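You operate a simulated robot arm through the tools that you are given. There is no shell and no other tool. Be economical: measure what you need, move in short steps, check, and stop when the job is done.

You are at the controls of a simulated robot arm. One attempt, no reset.

TASK
Take the glazed black bead and put it on the fresh leaf card.

The check looks at the end state, three seconds after you hand in, the way a careful person would. Anything else that was tipped, shoved, dropped, spilled or broken makes it a failure.

THE ROBOT
A 7-joint arm with a two-finger parallel gripper, fixed in place. Base frame: the origin is at the foot of the arm, x ahead of it, y to its left, z up; the work surface is at about z = 0. Readings come in m, degrees, newtons and seconds.
With the tool pointing down near the work surface it reaches from about 0.24 to 0.62 m from the base axis. Its first joint turns from -66.0 to 66.0 degrees. Payload 2.6 kg.
The tool frame sits at the grasp point between the pads (the TCP): z along the fingers, y along the line on which they close. The tips reach 0.03 m beyond it. Largest opening 0.094 m; finger width 0.028, thickness 0.01; the body of the gripper, 0.05 by 0.096 m, starts 0.055 m behind the TCP.
Orientation is that of the tool frame in the base frame, as a unit quaternion [w, x, y, z]. With the fingers straight down and closing along the base's y, the tool's x points along the base's -x, its y along +y and its z along -z.

THE INTERFACE
- The arm moves only by the tool servo_tool. Its argument "plan" is a list of rows, each a list of 2 entries, a list of its own where there are three numbers: the shift along the base's x, y, z in m, then the turn about the base's z in degrees. In form: [[[tx, ty, tz], spin], ...]. A call has 1 to 10 rows; each row shifts and turns the commanded pose from where the row before left it. "jaw" is the closure, from 0 (fully open) to 1 (shut), set as the call begins (left out, the last holds). A row lasts 0.2 s, in which the tool goes at most 0.05 m and 8.6 degrees; a call with a longer step from one row to the next is refused whole, and so is a gripper value outside its range. Where a pose cannot be reached the arm comes as near as it can. A force on the tool above 40 N (or 10 N above the force at the start of the call, whichever is more), or a blocked arm, ends the call early, and 0.2 s more pass. Each finger travels about 0.072 m/s and halts on what it meets, pressing with about 40 N; the grip force reading is that of the motor and also rises with nothing between the fingers. The clock runs only during rows and for 0.2 s after the last one: add rows that do not move to give the fingers time. The reply holds the time, the measured pose of the TCP, the force on the tool along the base axes, the opening and the grip force, in the units named above and with some noise, and new pictures: "show" is both (left out), scene, wrist or none.
- Cameras (640 x 400 px; columns grow to the right, rows downward): "scene" is fixed at [0.0102, 0.415, 0.5719]; the picture's right is [-0.94, -0.34, 0.00], its down [-0.17, 0.47, -0.87] and it looks along [0.29, -0.82, -0.50] (base axes); focal length 357 px, centre (320, 200). "wrist" rides on the gripper at [0.076, 0.014, -0.102] in the tool frame; the picture's right is [-0.18, 0.98, 0.00], its down [-0.75, -0.14, -0.64] and it looks along [-0.63, -0.12, 0.77] (tool axes); focal length 243 px, centre (320, 200). There is no depth. A picture from a camera that has moved, and an enlarged one, comes with that camera's place and axes in the base frame and with its lens.
- close_up(camera, box): a new picture of the part [left, top, right, bottom] of that camera's present view, enlarged. It takes no simulated time.
- finish_job(): hands the job in; it is judged then, once.

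Go step by step. Nothing tells you positions but the pictures and the camera data: compare them with the known pose of the tool, close in by small moves and look again before you grip or let go. The budget is 90 turns and 200 pictures, counting those below and the enlarged ones. Unless the task says otherwise, let go and move clear before handing in, and close with one line.

The tools are called as name(argument=value, ...) on one line, values as JSON. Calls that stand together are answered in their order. servo_tool: Moves the arm, as the interface text tells. Its arguments: {"type":"object","properties":{"plan":{"type":"array"},"jaw":{"type":"number"},"show":{"type":"string","enum":["both","scene","wrist","none"]}},"required":["plan"]} The other tools are called the same way: close_up (camera, box) takes an enlarged picture of a part of a camera's view; finish_job () hands the job in.

At the start:

```text
t: 0.0
tcp_pos: [0.266, -0.335, 0.2612]
tool_rot: [0.001, 0.0, 1.0, 0.0]
wrist_force: [-0.5, 0.3, -0.5]
opening: 0.0941
grasp_force: 0.0
```

scene: 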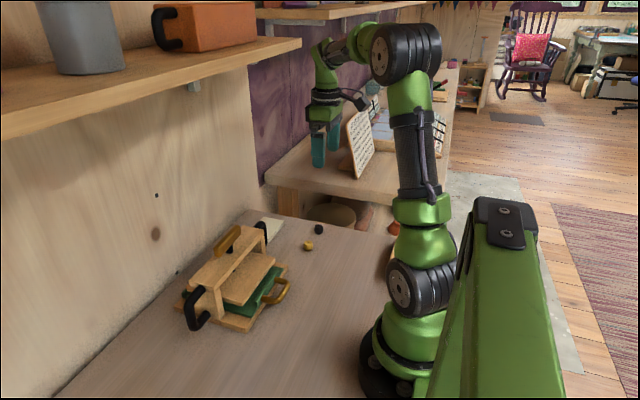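
wrist: 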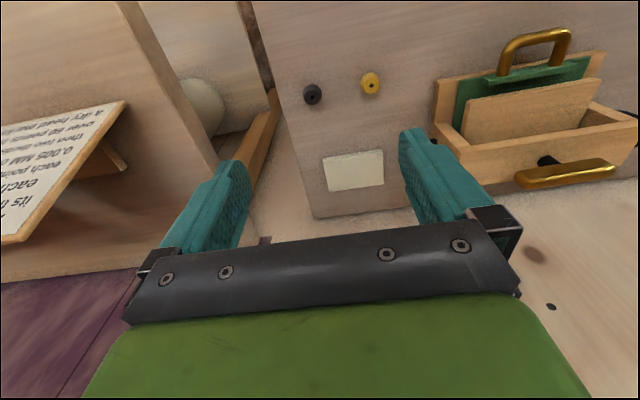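

I see a black bead, a yellow bead, a pale card and a wooden holder with green board. I'll enlarge to identify the objects.

close_up(camera="scene", box=[170, 190, 410, 340])

close_up(camera="wrist", box=[270, 20, 640, 250])

```text
2.67 times, centred on (290, 265) of scene
camera zoom: at [0.0102, 0.415, 0.5719], right [-0.94, -0.34, 0.0], down [-0.17, 0.47, -0.87], along [0.29, -0.82, -0.5], focal length 953 px, centre (400, 27)
```

zoom: 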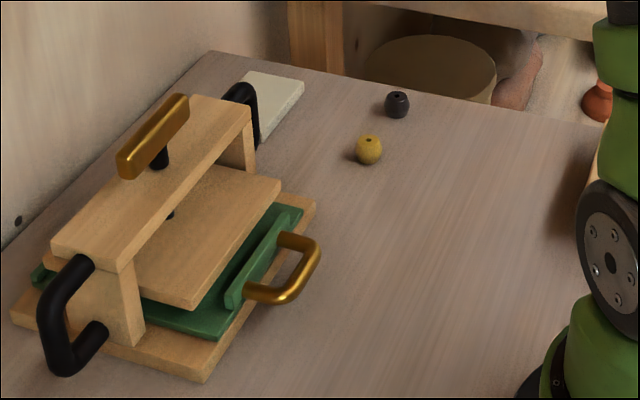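

```text
1.73 times, centred on (455, 135) of wrist
camera zoom: at [0.1893, -0.3208, 0.3636], right [0.18, 0.98, 0.0], down [0.75, -0.14, 0.64], along [0.63, -0.12, -0.77], focal length 420 px, centre (86, 312)
```

zoom: 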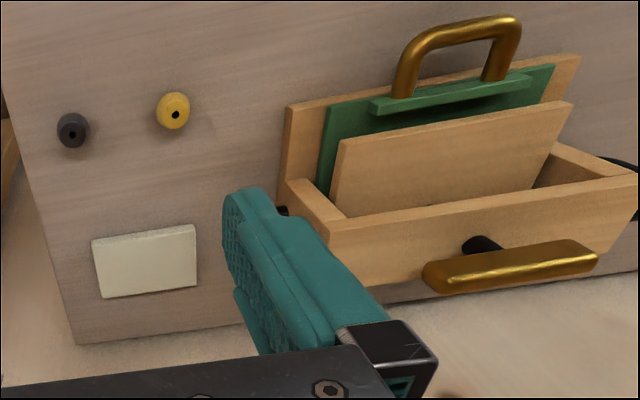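

The sign has text that may matter; I'll read it.

close_up(camera="scene", box=[335, 100, 385, 185])

close_up(camera="wrist", box=[0, 90, 150, 240])

close_up(camera="wrist", box=[295, 60, 395, 200])

close_up(camera="scene", box=[250, 205, 340, 260])

```text
4.71 times, centred on (360, 142) of scene
camera zoom: at [0.0102, 0.415, 0.5719], right [-0.94, -0.34, 0.0], down [-0.17, 0.47, -0.87], along [0.29, -0.82, -0.5], focal length 1681 px, centre (132, 471)
```

zoom: 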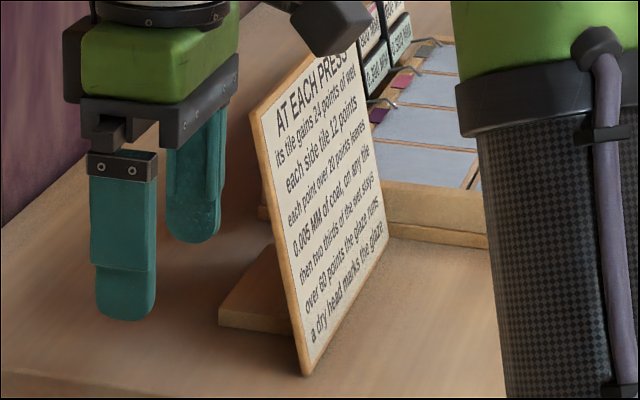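

```text
2.67 times, centred on (75, 165) of wrist
camera zoom: at [0.1893, -0.3208, 0.3636], right [0.18, 0.98, 0.0], down [0.75, -0.14, 0.64], along [0.63, -0.12, -0.77], focal length 647 px, centre (973, 293)
```

zoom: 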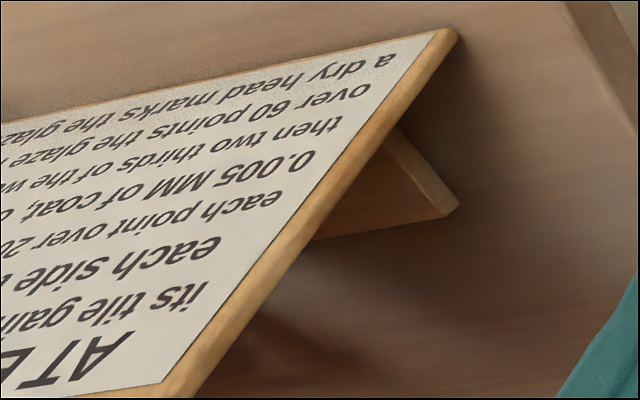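

```text
2.86 times, centred on (345, 130) of wrist
camera zoom: at [0.1893, -0.3208, 0.3636], right [0.18, 0.98, 0.0], down [0.75, -0.14, 0.64], along [0.63, -0.12, -0.77], focal length 693 px, centre (249, 400)
```

zoom: 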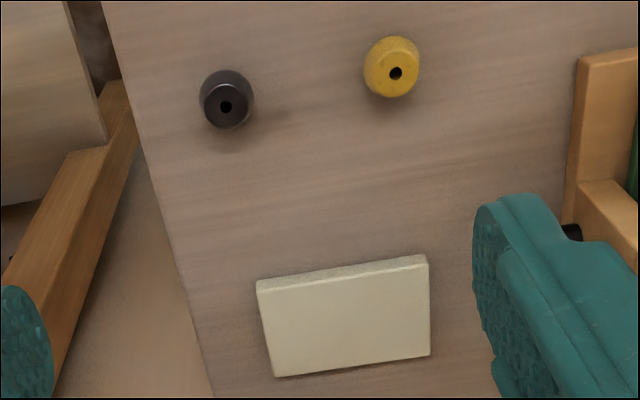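

```text
7.11 times, centred on (295, 232) of scene
camera zoom: at [0.0102, 0.415, 0.5719], right [-0.94, -0.34, 0.0], down [-0.17, 0.47, -0.87], along [0.29, -0.82, -0.5], focal length 2540 px, centre (498, -31)
```

zoom: 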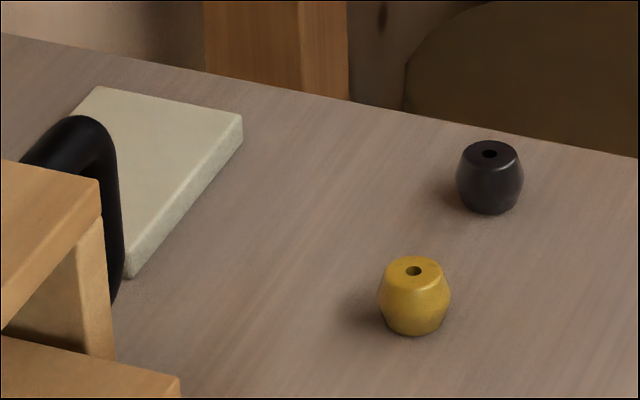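

The sign describes some glazing process; behind it are labelled things. I'll inspect these, since the "card" might be there.

close_up(camera="scene", box=[360, 80, 460, 170])

close_up(camera="scene", box=[260, 0, 460, 120])

close_up(camera="scene", box=[290, 190, 420, 270])

close_up(camera="wrist", box=[100, 0, 320, 200])

```text
4.44 times, centred on (410, 125) of scene
camera zoom: at [0.0102, 0.415, 0.5719], right [-0.94, -0.34, 0.0], down [-0.17, 0.47, -0.87], along [0.29, -0.82, -0.5], focal length 1588 px, centre (-80, 533)
```

zoom: 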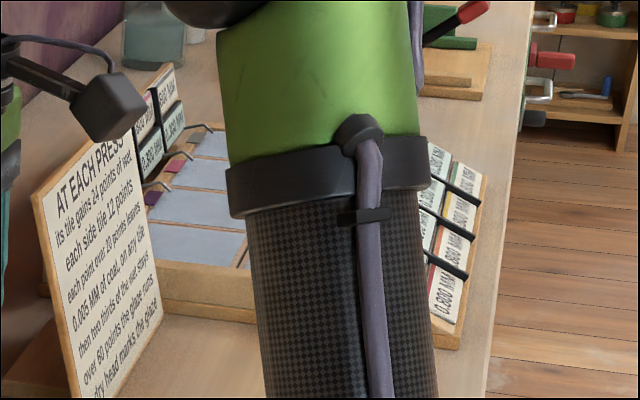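

```text
3.20 times, centred on (360, 60) of scene
camera zoom: at [0.0102, 0.415, 0.5719], right [-0.94, -0.34, 0.0], down [-0.17, 0.47, -0.87], along [0.29, -0.82, -0.5], focal length 1143 px, centre (192, 648)
```

zoom: 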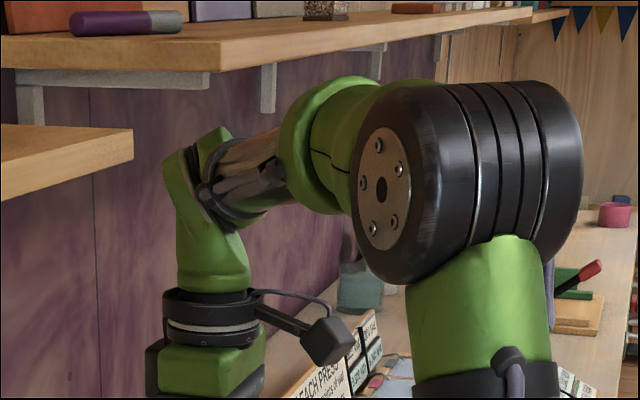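

```text
4.92 times, centred on (355, 230) of scene
camera zoom: at [0.0102, 0.415, 0.5719], right [-0.94, -0.34, 0.0], down [-0.17, 0.47, -0.87], along [0.29, -0.82, -0.5], focal length 1759 px, centre (148, 52)
```

zoom: 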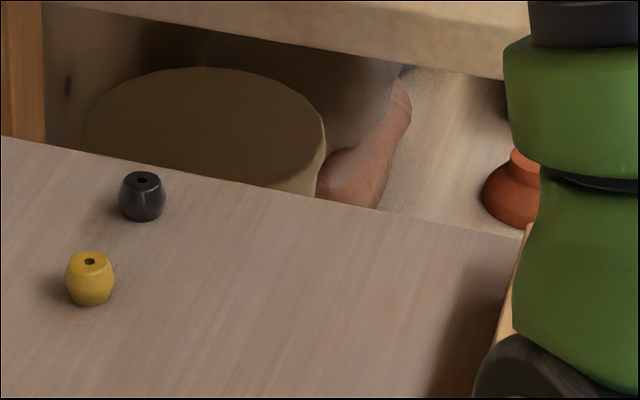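

```text
2.00 times, centred on (210, 100) of wrist
camera zoom: at [0.1893, -0.3208, 0.3636], right [0.18, 0.98, 0.0], down [0.75, -0.14, 0.64], along [0.63, -0.12, -0.77], focal length 485 px, centre (540, 400)
```

zoom: 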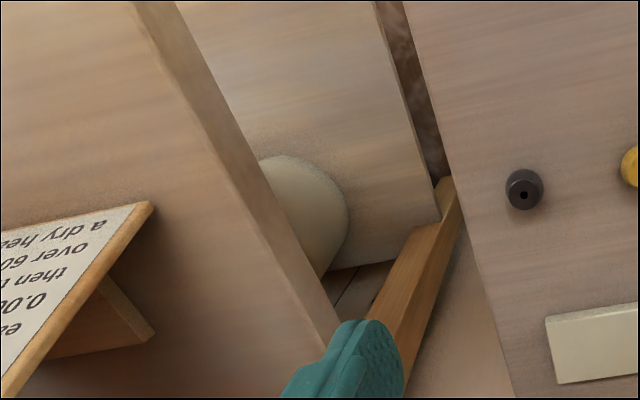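

The black bead is near (0.286, -0.350), and the pale card near (0.424, -0.308). Before choosing I'll turn the wrist camera to see the left part of the table that the scene view doesn't show.

servo_tool(plan=[[[0, 0.02, 0.01], 8], [[0, 0.02, 0.01], 8], [[0, 0.02, 0], 8], [[0, 0.02, 0], 8], [[0, 0.02, 0], 8], [[0, 0.02, 0], 8], [[0, 0.02, 0], 8], [[0, 0, 0], 8]])

```text
t: 1.8
tcp_pos: [0.2655, -0.194, 0.281]
tool_rot: [0.0, -0.531, 0.847, 0.0]
wrist_force: [-0.1, 0.1, -0.4]
opening: 0.0938
grasp_force: 0.0
camera wrist: at [0.2198, -0.257, 0.3841], right [-0.8, 0.59, 0.0], down [0.46, 0.62, 0.64], along [0.38, 0.52, -0.77], focal length 243 px, centre (320, 200)
```

scene: 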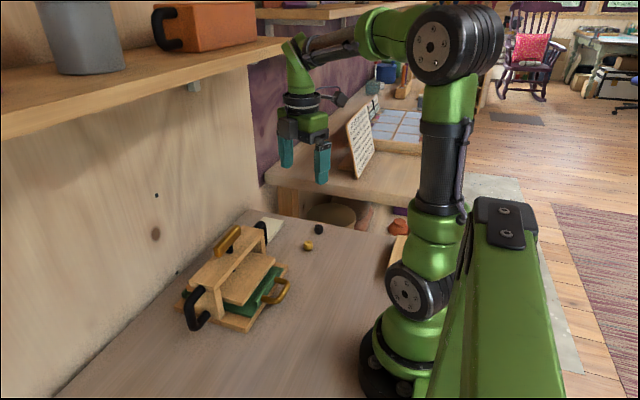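
wrist: 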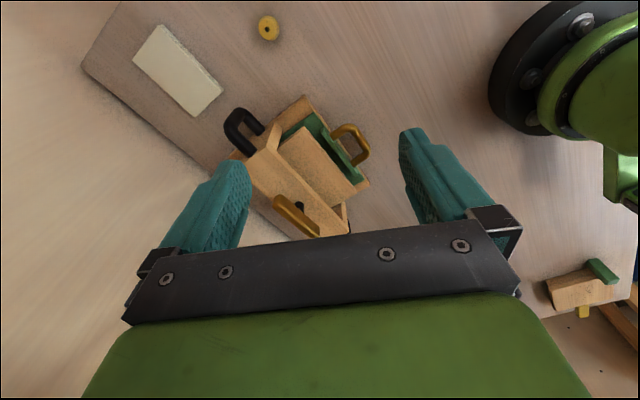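

Another wooden object sits at the table's left end. I'll look closer at it and the holder.

close_up(camera="wrist", box=[500, 220, 640, 350])

close_up(camera="wrist", box=[100, 0, 400, 250])

close_up(camera="scene", box=[370, 80, 440, 150])

close_up(camera="scene", box=[380, 200, 440, 280])

```text
3.08 times, centred on (570, 285) of wrist
camera zoom: at [0.2198, -0.257, 0.3841], right [-0.8, 0.59, 0.0], down [0.46, 0.62, 0.64], along [0.38, 0.52, -0.77], focal length 746 px, centre (-449, -62)
```

zoom: 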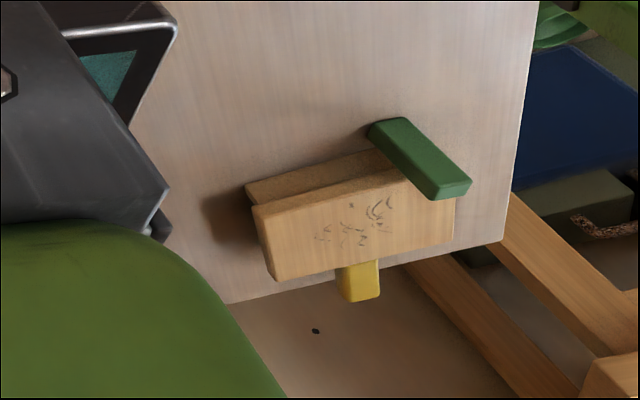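

```text
1.60 times, centred on (250, 125) of wrist
camera zoom: at [0.2198, -0.257, 0.3841], right [-0.8, 0.59, 0.0], down [0.46, 0.62, 0.64], along [0.38, 0.52, -0.77], focal length 388 px, centre (432, 320)
```

zoom: 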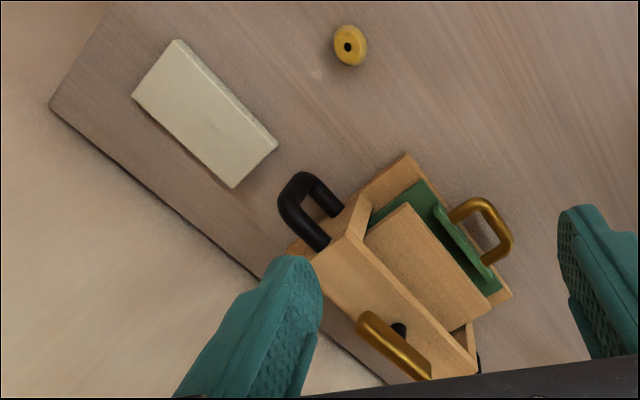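

```text
5.71 times, centred on (405, 115) of scene
camera zoom: at [0.0102, 0.415, 0.5719], right [-0.94, -0.34, 0.0], down [-0.17, 0.47, -0.87], along [0.29, -0.82, -0.5], focal length 2041 px, centre (-166, 686)
```

zoom: 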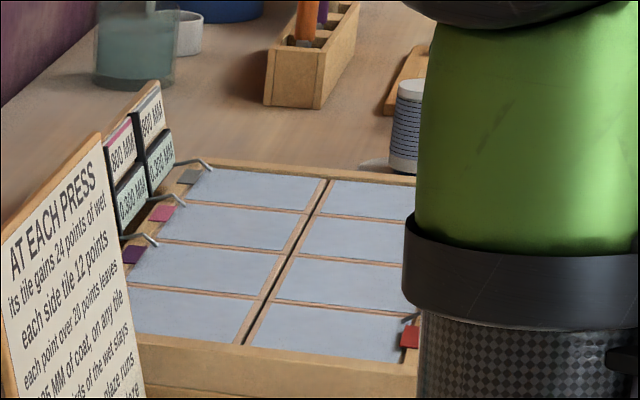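

```text
5.00 times, centred on (410, 240) of scene
camera zoom: at [0.0102, 0.415, 0.5719], right [-0.94, -0.34, 0.0], down [-0.17, 0.47, -0.87], along [0.29, -0.82, -0.5], focal length 1786 px, centre (-130, 0)
```

zoom: 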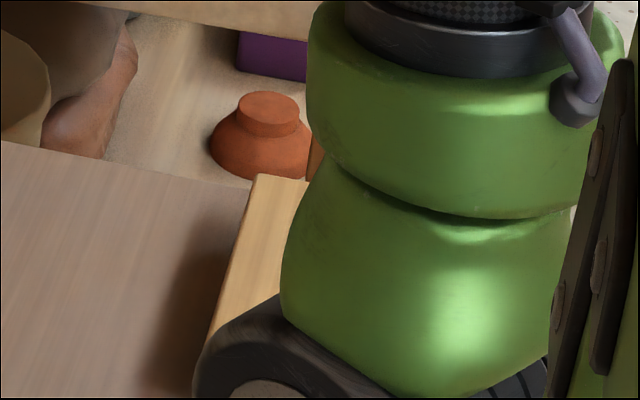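

I'll check the rest of the left table once more before choosing.

servo_tool(plan=[[[0, 0.04, 0.005], 0], [[0, 0.04, 0.005], 0], [[0, 0.04, 0], 0], [[0, 0.04, 0], 0], [[0, 0.04, 0], 0], [[0, 0, 0], 0]])

```text
t: 3.2
tcp_pos: [0.2619, 0.0077, 0.2903]
tool_rot: [0.001, -0.53, 0.848, 0.0]
wrist_force: [-0.4, 0.2, 0.5]
opening: 0.0938
grasp_force: 0.0
camera wrist: at [0.2171, -0.055, 0.3929], right [-0.8, 0.6, 0.0], down [0.46, 0.62, 0.64], along [0.38, 0.52, -0.77], focal length 243 px, centre (320, 200)
```

scene: 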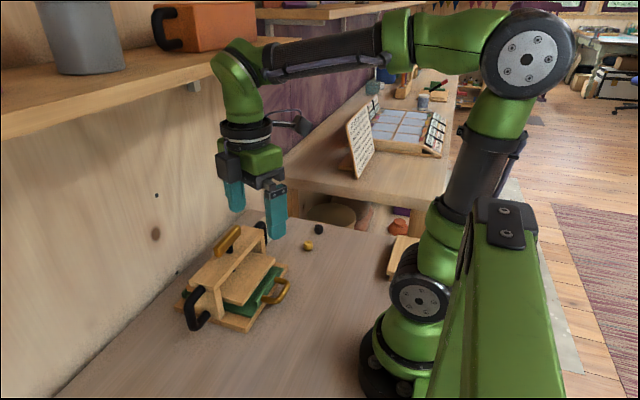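
wrist: 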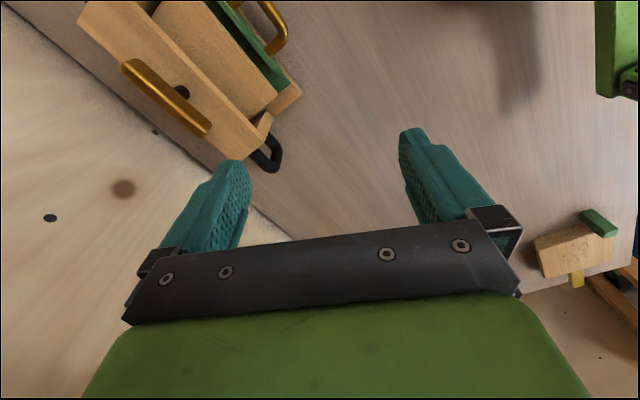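

close_up(camera="wrist", box=[520, 195, 640, 305])

close_up(camera="scene", box=[370, 200, 440, 290])

close_up(camera="scene", box=[165, 205, 345, 335])

```text
3.64 times, centred on (580, 250) of wrist
camera zoom: at [0.2171, -0.055, 0.3929], right [-0.8, 0.6, 0.0], down [0.46, 0.62, 0.64], along [0.38, 0.52, -0.77], focal length 882 px, centre (-626, 18)
```

zoom: 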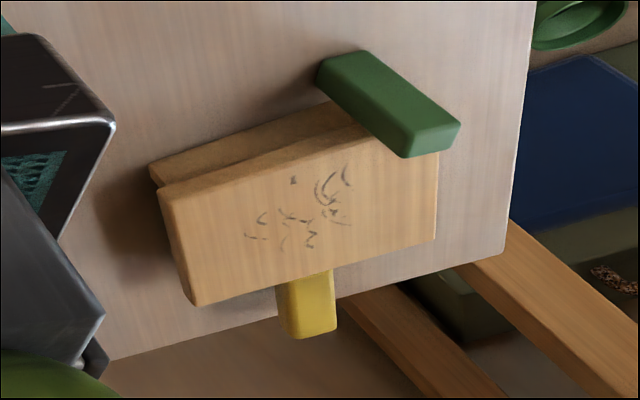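

```text
4.44 times, centred on (405, 245) of scene
camera zoom: at [0.0102, 0.415, 0.5719], right [-0.94, -0.34, 0.0], down [-0.17, 0.47, -0.87], along [0.29, -0.82, -0.5], focal length 1588 px, centre (-58, 0)
```

zoom: 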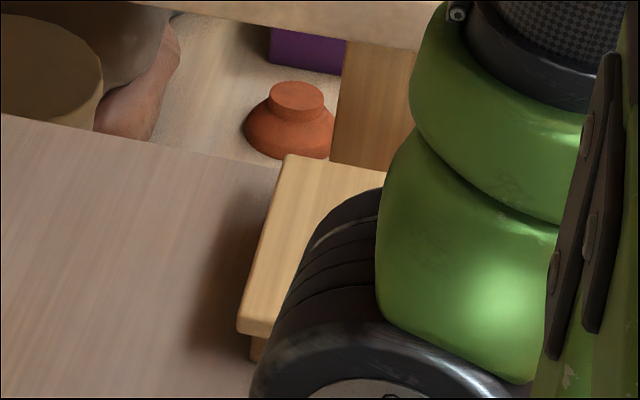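

```text
3.08 times, centred on (255, 270) of scene
camera zoom: at [0.0102, 0.415, 0.5719], right [-0.94, -0.34, 0.0], down [-0.17, 0.47, -0.87], along [0.29, -0.82, -0.5], focal length 1099 px, centre (520, -15)
```

zoom: 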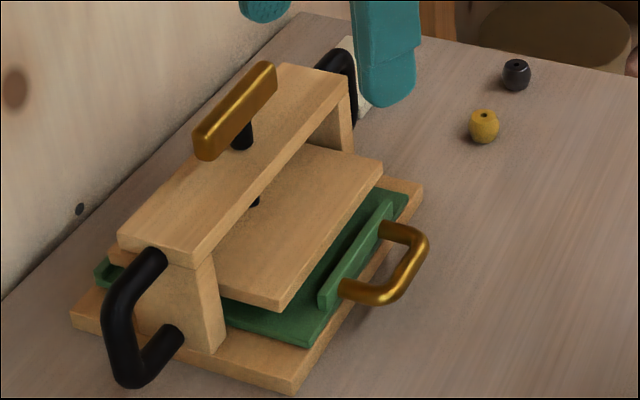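

A wooden platform sits near the arm's foot, half hidden behind the arm. I'll look at it with the wrist camera.

servo_tool(plan=[[[0, -0.04, 0.005], -8.5], [[0, -0.04, 0.005], -8.5], [[0, -0.04, 0], -8.5], [[0, -0.04, 0], -8.5], [[0, -0.04, 0], -8.5], [[0, -0.04, 0], -8.5], [[-0.02, -0.03, 0], -8.5], [[-0.02, -0.01, 0], -8.5], [[-0.02, 0, 0], -8.5], [[-0.01, 0, 0], -8.5]])

```text
t: 5.4
tcp_pos: [0.1961, -0.2744, 0.3009]
tool_rot: [0.0, 0.184, 0.983, 0.0]
wrist_force: [0.5, 0.2, -0.2]
opening: 0.094
grasp_force: 0.1
camera wrist: at [0.1291, -0.2349, 0.4027], right [0.53, 0.85, 0.0], down [0.65, -0.4, 0.64], along [0.55, -0.34, -0.77], focal length 243 px, centre (320, 200)
```

scene: 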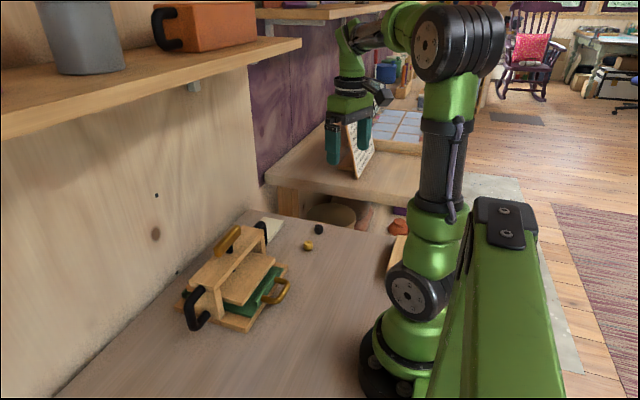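
wrist: 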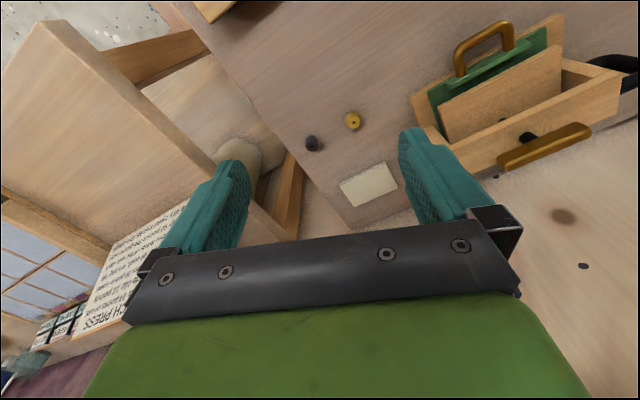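

servo_tool(plan=[[[0, 0, 0], -8.5], [[0, 0, 0], -8.5], [[0, 0, 0], -8.5], [[0, 0, 0], -8.5], [[0, 0, 0], -8.5], [[0, 0, 0], -8.5], [[0, 0, 0], -8.5], [[0, 0, 0], -8.5], [[0, 0, 0], -8.5], [[0, 0, 0], 0]], show="wrist")

```text
t: 7.6
tcp_pos: [0.195, -0.2746, 0.3]
tool_rot: [0.001, 0.753, 0.658, 0.0]
wrist_force: [0.1, 0.6, -0.6]
opening: 0.0941
grasp_force: 0.0
camera wrist: at [0.2192, -0.2014, 0.4038], right [0.95, -0.31, 0.0], down [-0.24, -0.73, 0.64], along [-0.2, -0.61, -0.77], focal length 243 px, centre (320, 200)
```

wrist: 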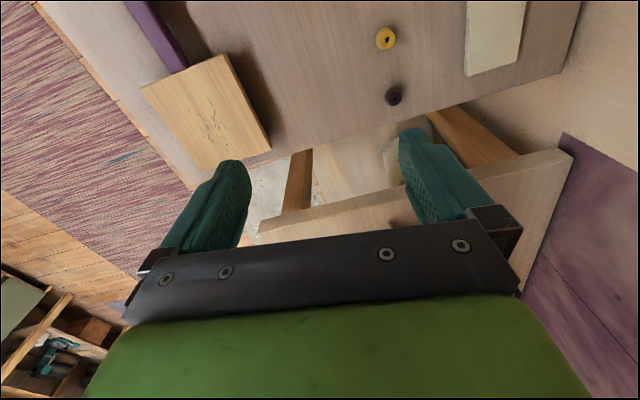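

close_up(camera="wrist", box=[120, 0, 290, 190])

close_up(camera="wrist", box=[360, 0, 560, 120])

```text
2.11 times, centred on (205, 95) of wrist
camera zoom: at [0.2192, -0.2014, 0.4038], right [0.95, -0.31, 0.0], down [-0.24, -0.73, 0.64], along [-0.2, -0.61, -0.77], focal length 511 px, centre (562, 421)
```

zoom: 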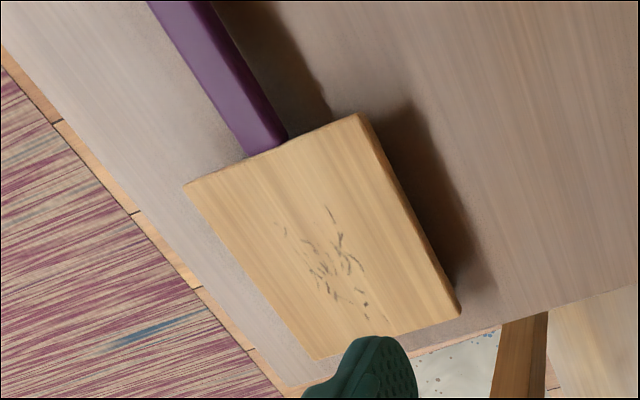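

```text
3.20 times, centred on (460, 60) of wrist
camera zoom: at [0.2192, -0.2014, 0.4038], right [0.95, -0.31, 0.0], down [-0.24, -0.73, 0.64], along [-0.2, -0.61, -0.77], focal length 776 px, centre (-128, 648)
```

zoom: 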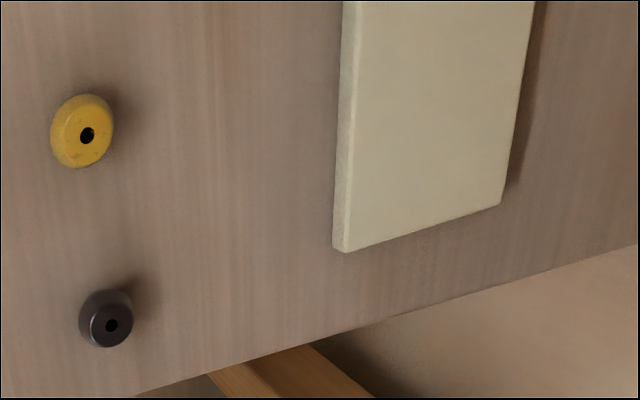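

I count one black bead and one card on the reachable table (the rest are stands or the press), so the pale slab is the card. I'll turn back to the starting heading and go above the bead with the jaws half open.

servo_tool(plan=[[[0.01, 0, 0], 8.5], [[0.01, -0.01, 0], 8.5], [[0.01, -0.01, 0], 8.5], [[0.01, -0.01, -0.01], 8.5], [[0.01, -0.01, -0.01], 8.5], [[0.01, -0.01, -0.01], 8.5], [[0.01, -0.01, -0.01], 8.5], [[0.01, -0.01, -0.01], 8.5], [[0.01, -0.006, -0.01], 8.5], [[0.002, 0, -0.01], 8.5]], jaw=0.45, show="none")

servo_tool(plan=[[[0, 0, -0.02], 8.5], [[0, 0, -0.03], 3.9], [[0, 0, -0.03], 0], [[0, 0, -0.03], 0], [[0, 0, 0], 0]])

```text
t: 9.8
tcp_pos: [0.2878, -0.351, 0.2309]
tool_rot: [0.001, 0.108, 0.994, -0.001]
wrist_force: [-0.3, -0.1, 0.2]
opening: 0.0515
grasp_force: 0.1
```

```text
t: 11.0
tcp_pos: [0.2866, -0.3512, 0.119]
tool_rot: [0.0, 0.001, 1.0, 0.0]
wrist_force: [0.7, 0.1, -0.2]
opening: 0.0517
grasp_force: 0.0
camera wrist: at [0.2119, -0.3368, 0.2224], right [0.19, 0.98, 0.0], down [0.75, -0.14, 0.64], along [0.63, -0.12, -0.77], focal length 243 px, centre (320, 200)
```

scene: 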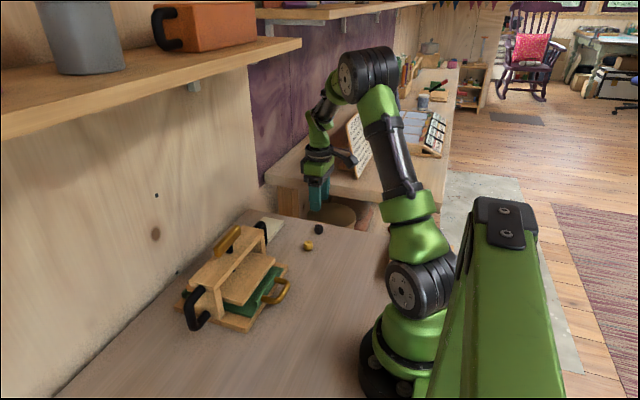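
wrist: 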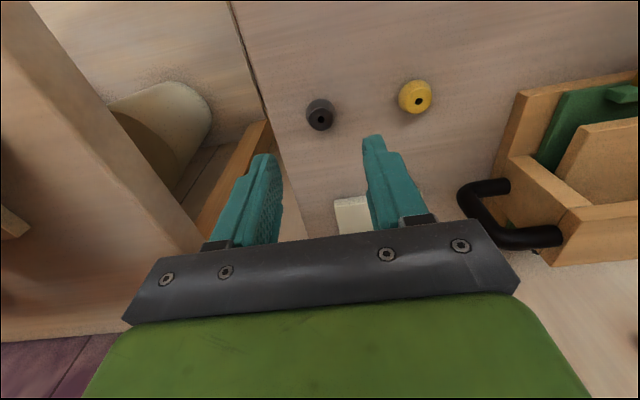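

The bead is at about (0.289, -0.352), and the jaws are centred on it. I'll descend partway and check.

servo_tool(plan=[[[0.002, -0.001, -0.03], 0], [[0, 0, -0.025], 0], [[0, 0, 0], 0]])

close_up(camera="scene", box=[280, 190, 360, 260])

close_up(camera="wrist", box=[200, 80, 440, 240])

```text
t: 11.8
tcp_pos: [0.2898, -0.3501, 0.0671]
tool_rot: [0.0, 0.001, 1.0, 0.0]
wrist_force: [0.2, -0.3, 0.8]
opening: 0.0518
grasp_force: 0.1
camera wrist: at [0.2135, -0.3364, 0.1687], right [0.19, 0.98, 0.0], down [0.75, -0.14, 0.64], along [0.63, -0.12, -0.77], focal length 243 px, centre (320, 200)
```

scene: 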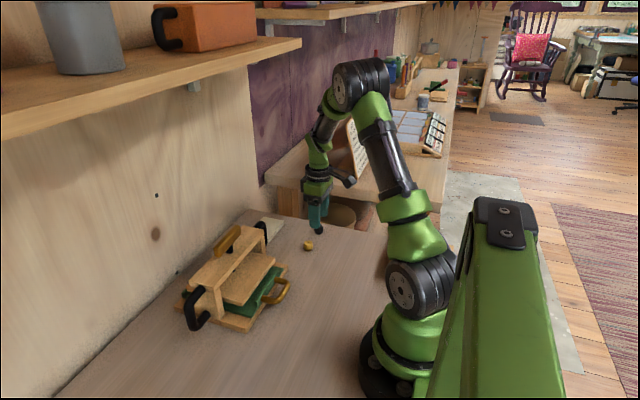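
wrist: 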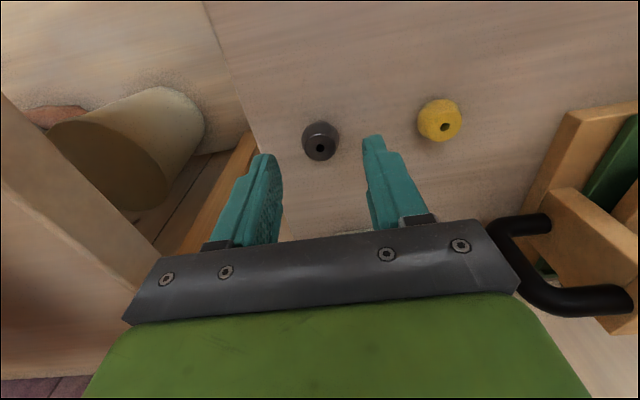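

```text
5.71 times, centred on (320, 225) of scene
camera zoom: at [0.0102, 0.415, 0.5719], right [-0.94, -0.34, 0.0], down [-0.17, 0.47, -0.87], along [0.29, -0.82, -0.5], focal length 2041 px, centre (320, 57)
```

zoom: 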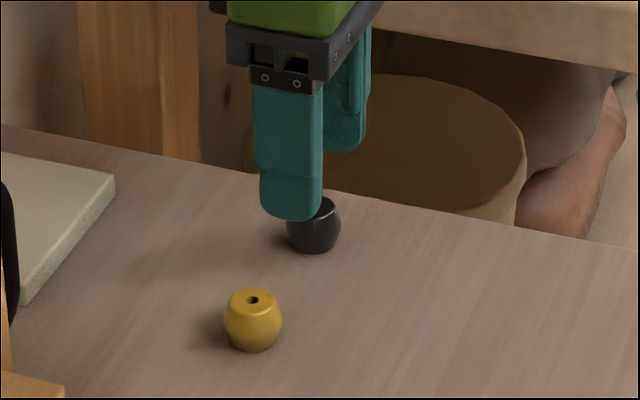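

```text
2.50 times, centred on (320, 160) of wrist
camera zoom: at [0.2135, -0.3364, 0.1687], right [0.19, 0.98, 0.0], down [0.75, -0.14, 0.64], along [0.63, -0.12, -0.77], focal length 606 px, centre (320, 300)
```

zoom: 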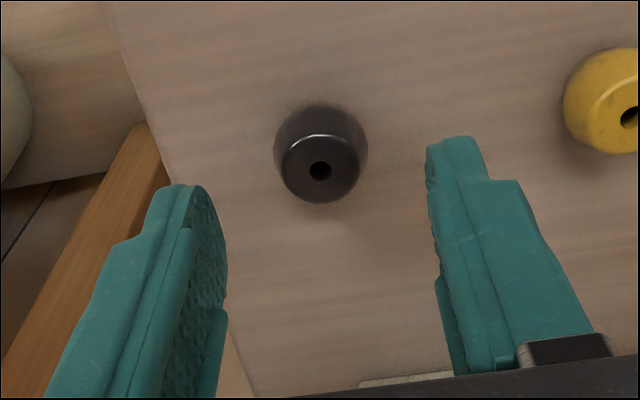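

Aligned with the bead. I'll descend, close and check.

servo_tool(plan=[[[0, 0, -0.02], 0], [[0, -0.001, -0.011], 0], [[0, 0, 0], 0]], show="wrist")

close_up(camera="scene", box=[280, 190, 360, 260])

```text
t: 12.6
tcp_pos: [0.2902, -0.3507, 0.0347]
tool_rot: [0.0, 0.001, 1.0, 0.0]
wrist_force: [0.3, -0.5, 1.1]
opening: 0.0519
grasp_force: 0.1
camera wrist: at [0.2135, -0.3373, 0.1377], right [0.19, 0.98, 0.0], down [0.75, -0.14, 0.64], along [0.63, -0.12, -0.77], focal length 243 px, centre (320, 200)
```

wrist: 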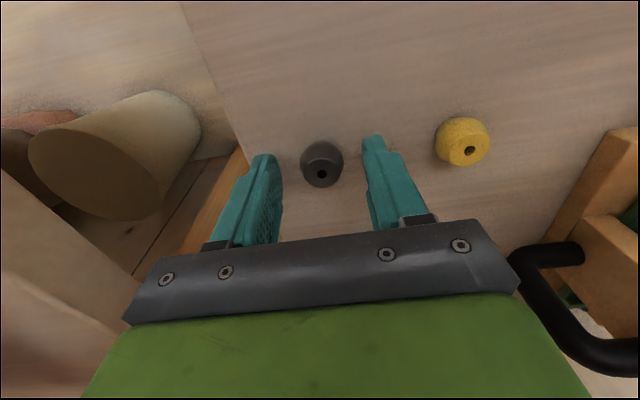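

```text
5.71 times, centred on (320, 225) of scene
camera zoom: at [0.0102, 0.415, 0.5719], right [-0.94, -0.34, 0.0], down [-0.17, 0.47, -0.87], along [0.29, -0.82, -0.5], focal length 2041 px, centre (320, 57)
```

zoom: 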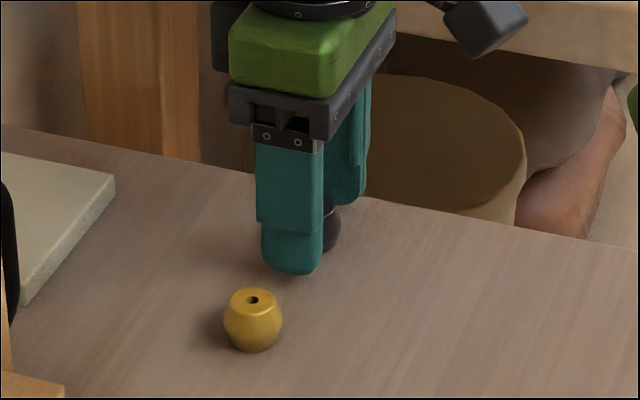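

Bead sits between the pads. Closing.

servo_tool(plan=[[[0, 0, 0], 0], [[0, 0, 0], 0], [[0, 0, 0], 0], [[0, 0, 0], 0]], jaw=1, show="wrist")

```text
t: 13.6
tcp_pos: [0.29, -0.3516, 0.0358]
tool_rot: [-0.001, 0.001, 1.0, 0.0]
wrist_force: [0.4, -0.1, 0.8]
opening: 0.0226
grasp_force: 40.3
camera wrist: at [0.2135, -0.3373, 0.138], right [0.19, 0.98, 0.0], down [0.75, -0.14, 0.64], along [0.63, -0.12, -0.77], focal length 243 px, centre (320, 200)
```

wrist: 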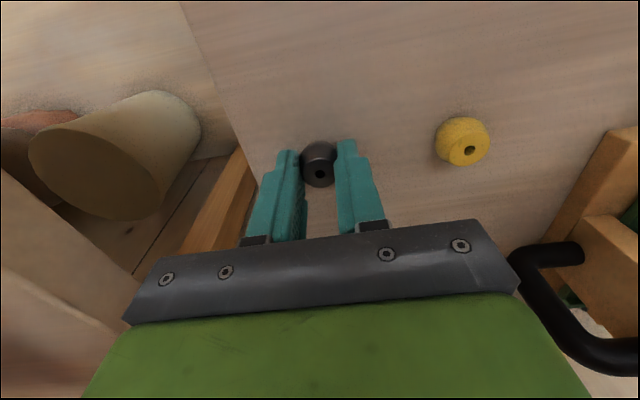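

Held at 0.0226 m opening. Lifting straight up and checking the card.

servo_tool(plan=[[[0, 0, 0.02], 0], [[0, 0, 0.03], 0], [[0, 0, 0.03], 0], [[0, 0, 0.03], 0], [[0, 0, 0], 0]])

close_up(camera="scene", box=[240, 180, 340, 260])

```text
t: 14.8
tcp_pos: [0.2895, -0.3518, 0.1463]
tool_rot: [0.0, 0.001, 1.0, 0.001]
wrist_force: [0.1, -0.2, -1.4]
opening: 0.0224
grasp_force: 39.8
camera wrist: at [0.2131, -0.3387, 0.2484], right [0.19, 0.98, 0.0], down [0.75, -0.14, 0.64], along [0.63, -0.12, -0.77], focal length 243 px, centre (320, 200)
```

scene: 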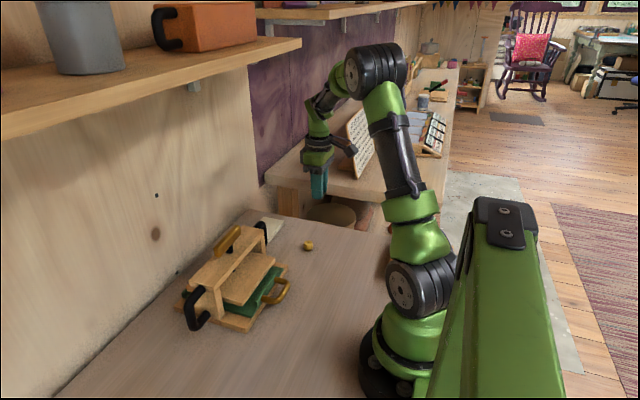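
wrist: 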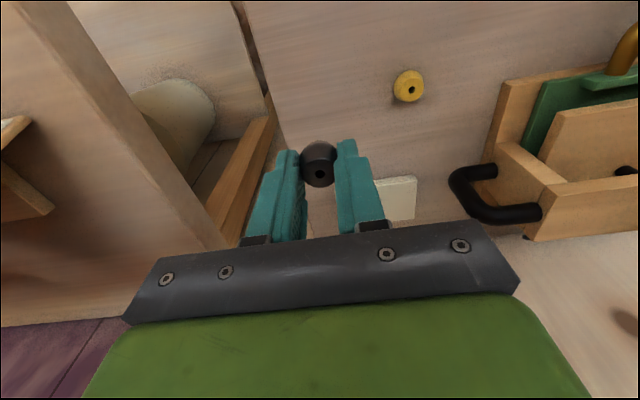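

```text
5.00 times, centred on (290, 220) of scene
camera zoom: at [0.0102, 0.415, 0.5719], right [-0.94, -0.34, 0.0], down [-0.17, 0.47, -0.87], along [0.29, -0.82, -0.5], focal length 1786 px, centre (470, 100)
```

zoom: 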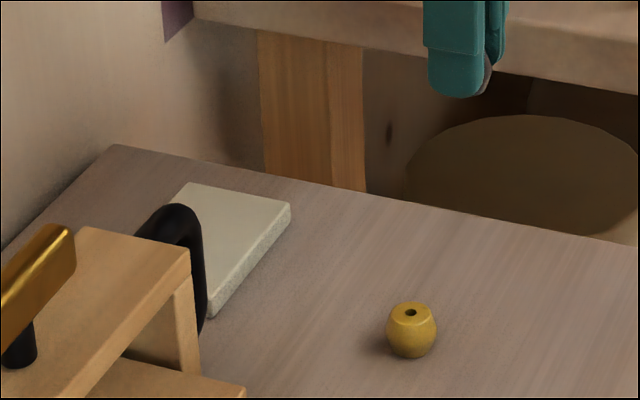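

Card spans about x 0.39–0.456, y −0.356 to −0.259, roughly 1 cm thick. I'll go above (0.418, −0.312), watching clearance to the shelf.

servo_tool(plan=[[[0.02, 0.006, -0.01], 0], [[0.02, 0.006, -0.01], 0], [[0.02, 0.007, -0.01], 0], [[0.02, 0.007, 0], 0], [[0, 0, 0], 0]])

```text
t: 16.0
tcp_pos: [0.3698, -0.3253, 0.1165]
tool_rot: [0.001, 0.002, 1.0, 0.0]
wrist_force: [0.1, -0.2, -0.6]
opening: 0.0224
grasp_force: 40.0
camera wrist: at [0.294, -0.3122, 0.2176], right [0.19, 0.98, 0.0], down [0.75, -0.14, 0.64], along [0.63, -0.12, -0.77], focal length 243 px, centre (320, 200)
```

scene: 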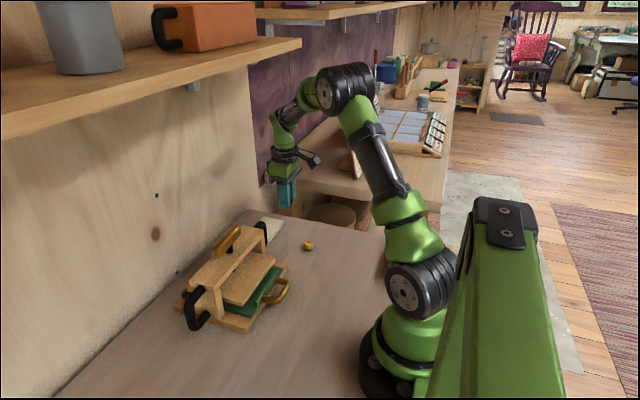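
wrist: 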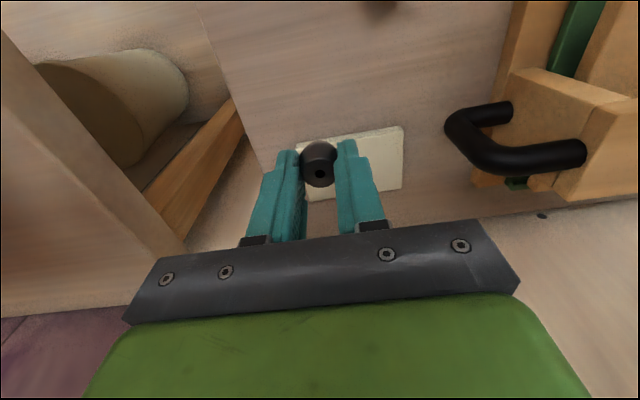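

servo_tool(plan=[[[0.016, 0.004, -0.01], 0], [[0.016, 0.004, -0.01], 0], [[0.016, 0.004, -0.01], 0], [[0, 0, 0], 0]])

close_up(camera="scene", box=[230, 170, 330, 250])

```text
t: 17.0
tcp_pos: [0.4182, -0.3141, 0.0859]
tool_rot: [0.0, 0.001, 1.0, 0.0]
wrist_force: [0.1, 0.1, -0.3]
opening: 0.0221
grasp_force: 40.0
camera wrist: at [0.3419, -0.3009, 0.1879], right [0.19, 0.98, 0.0], down [0.75, -0.14, 0.64], along [0.63, -0.12, -0.77], focal length 243 px, centre (320, 200)
```

scene: 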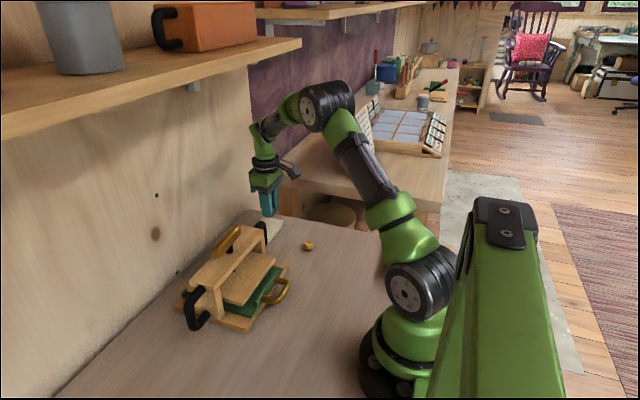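
wrist: 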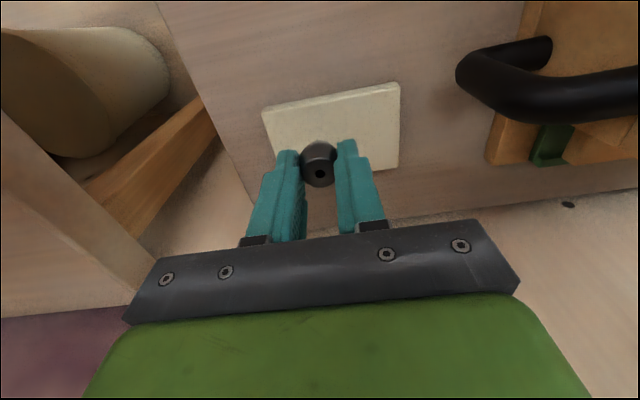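

```text
5.00 times, centred on (280, 210) of scene
camera zoom: at [0.0102, 0.415, 0.5719], right [-0.94, -0.34, 0.0], down [-0.17, 0.47, -0.87], along [0.29, -0.82, -0.5], focal length 1786 px, centre (520, 150)
```

zoom: 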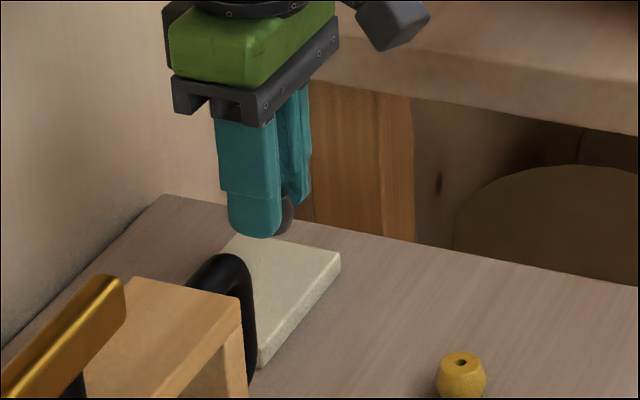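

Over the card. Lowering to just above it.

servo_tool(plan=[[[0, 0.001, -0.02], 0], [[0, 0.001, -0.014], 0], [[0, 0, 0], 0]], show="wrist")

close_up(camera="scene", box=[240, 190, 300, 250])

```text
t: 17.8
tcp_pos: [0.4173, -0.3135, 0.0515]
tool_rot: [-0.001, 0.0, 1.0, 0.001]
wrist_force: [0.6, -0.1, -0.4]
opening: 0.0223
grasp_force: 39.9
camera wrist: at [0.3414, -0.2992, 0.1544], right [0.19, 0.98, 0.0], down [0.75, -0.14, 0.64], along [0.63, -0.12, -0.77], focal length 243 px, centre (320, 200)
```

wrist: 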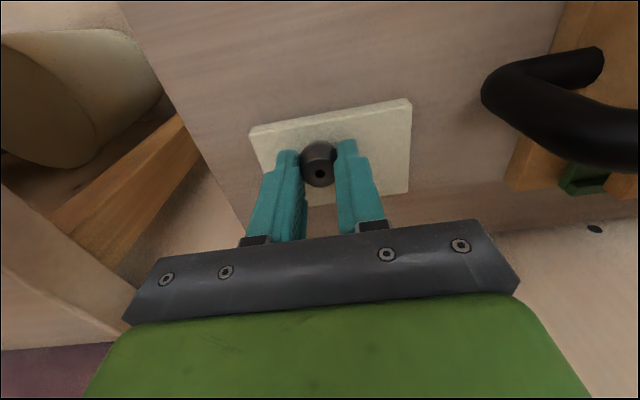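

```text
6.67 times, centred on (270, 220) of scene
camera zoom: at [0.0102, 0.415, 0.5719], right [-0.94, -0.34, 0.0], down [-0.17, 0.47, -0.87], along [0.29, -0.82, -0.5], focal length 2381 px, centre (653, 67)
```

zoom: 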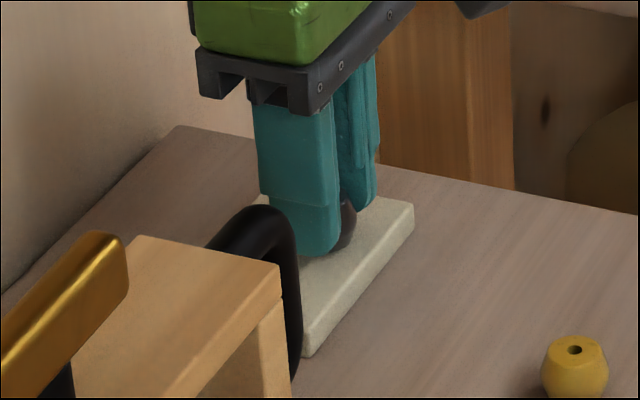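

Nearly touching. I'll creep down in small steps, watching the force.

servo_tool(plan=[[[0, 0, -0.002], 0], [[0, 0, 0], 0]], show="none")

servo_tool(plan=[[[0, 0, -0.002], 0], [[0, 0, 0], 0]], show="none")

close_up(camera="scene", box=[255, 200, 295, 240])

```text
t: 18.4
tcp_pos: [0.4185, -0.313, 0.0501]
tool_rot: [0.0, 0.001, 1.0, 0.0]
wrist_force: [-0.8, 0.8, 2.0]
opening: 0.0221
grasp_force: 39.9
```

```text
t: 19.0
tcp_pos: [0.4169, -0.3134, 0.0489]
tool_rot: [0.002, 0.0, 1.0, -0.002]
wrist_force: [0.2, -0.8, 13.6]
opening: 0.0225
grasp_force: 39.8
```

```text
10.00 times, centred on (275, 220) of scene
camera zoom: at [0.0101, 0.415, 0.5718], right [-0.94, -0.34, 0.0], down [-0.17, 0.47, -0.87], along [0.29, -0.82, -0.5], focal length 3572 px, centre (770, 0)
```

zoom: 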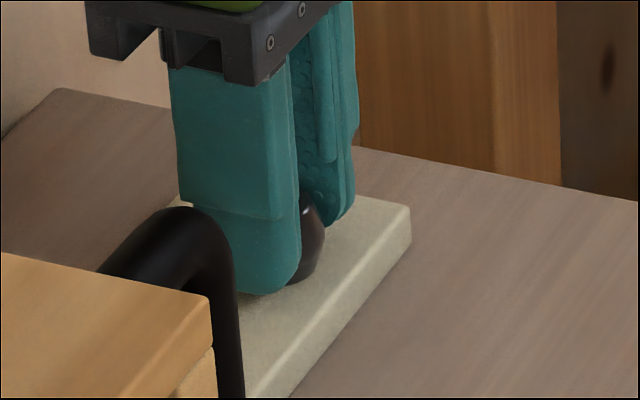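

Contact felt (13.6 N upward): the bead rests on the card. I'll ease up 1 mm and open slightly.

servo_tool(plan=[[[0, 0, 0.0012], 0], [[0, 0, 0], 0]], show="none")

servo_tool(plan=[[[0, 0, 0], 0], [[0, 0, 0], 0], [[0, 0, 0], 0]], jaw=0.52)

```text
t: 19.6
tcp_pos: [0.4169, -0.3116, 0.0478]
tool_rot: [0.0, 0.001, 1.0, 0.001]
wrist_force: [2.7, -1.8, 7.8]
opening: 0.0224
grasp_force: 40.1
```

```text
t: 20.4
tcp_pos: [0.4171, -0.3126, 0.0476]
tool_rot: [0.0, 0.001, 1.0, 0.0]
wrist_force: [-0.3, -0.5, -0.2]
opening: 0.045
grasp_force: 0.2
camera wrist: at [0.3412, -0.299, 0.1508], right [0.19, 0.98, 0.0], down [0.75, -0.14, 0.64], along [0.63, -0.12, -0.77], focal length 243 px, centre (320, 200)
```

scene: 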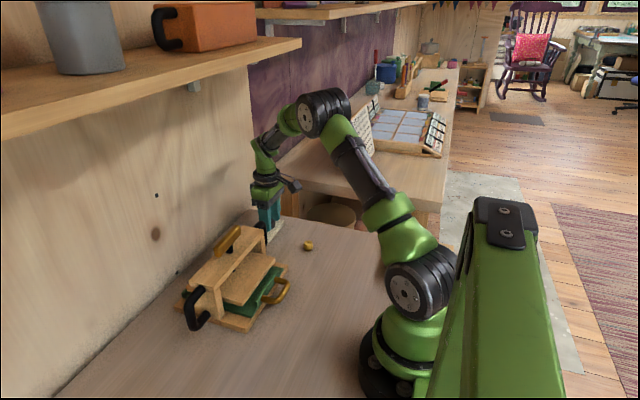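
wrist: 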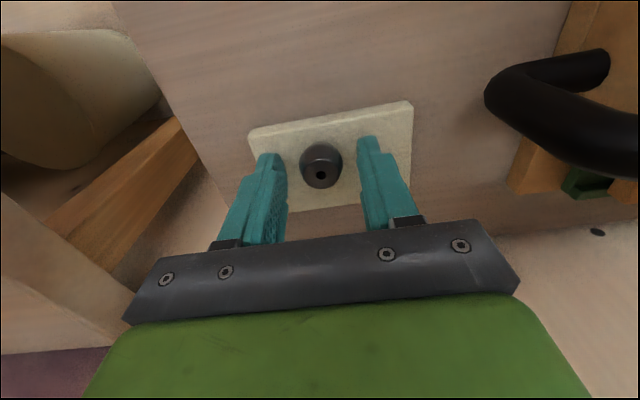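

Bead stands free on the card. Rising straight up, then backing off.

servo_tool(plan=[[[0, 0, 0.02], 0], [[0, 0, 0.03], 0], [[0, 0, 0.03], 0], [[-0.03, -0.005, 0.02], 0], [[-0.04, -0.01, 0.01], 0], [[-0.03, -0.01, 0], 0], [[0, 0, 0], 0]])

close_up(camera="scene", box=[240, 190, 330, 260])

```text
t: 22.0
tcp_pos: [0.3169, -0.3372, 0.1601]
tool_rot: [-0.001, 0.001, 1.0, 0.0]
wrist_force: [0.6, 0.0, -1.0]
opening: 0.0449
grasp_force: 0.0
camera wrist: at [0.2408, -0.3236, 0.2618], right [0.19, 0.98, 0.0], down [0.75, -0.14, 0.64], along [0.63, -0.12, -0.77], focal length 243 px, centre (320, 200)
```

scene: 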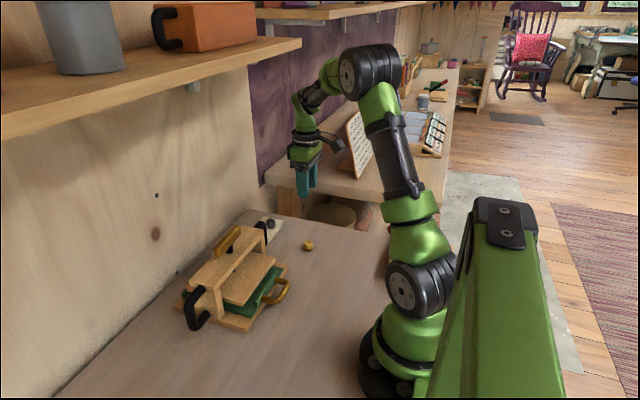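
wrist: 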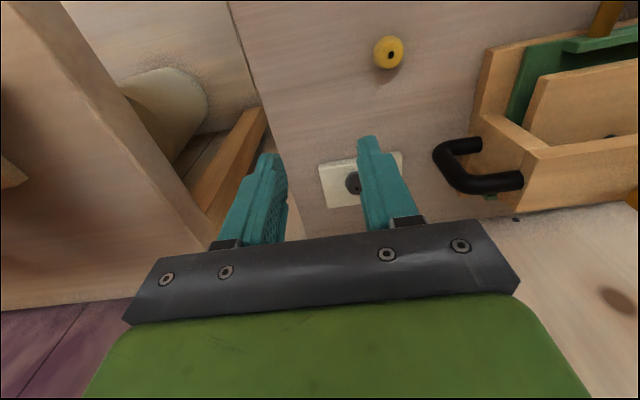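

```text
5.71 times, centred on (285, 225) of scene
camera zoom: at [0.0102, 0.415, 0.5719], right [-0.94, -0.34, 0.0], down [-0.17, 0.47, -0.87], along [0.29, -0.82, -0.5], focal length 2041 px, centre (520, 57)
```

zoom: 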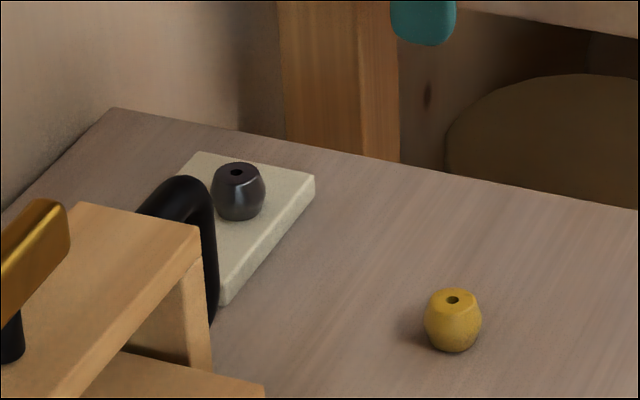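

The black bead stands upright on the pale card. The yellow bead and the press are where they were, and the gripper is clear, so I'm handing in.

finish_job()

```text
The job is handed in.
```

I put the black bead upright on the pale card by the press and handed the job in, with the gripper open and clear and nothing else moved. I took that card to be the "fresh leaf card" because it was the only card I saw within reach. It had no label to confirm it.
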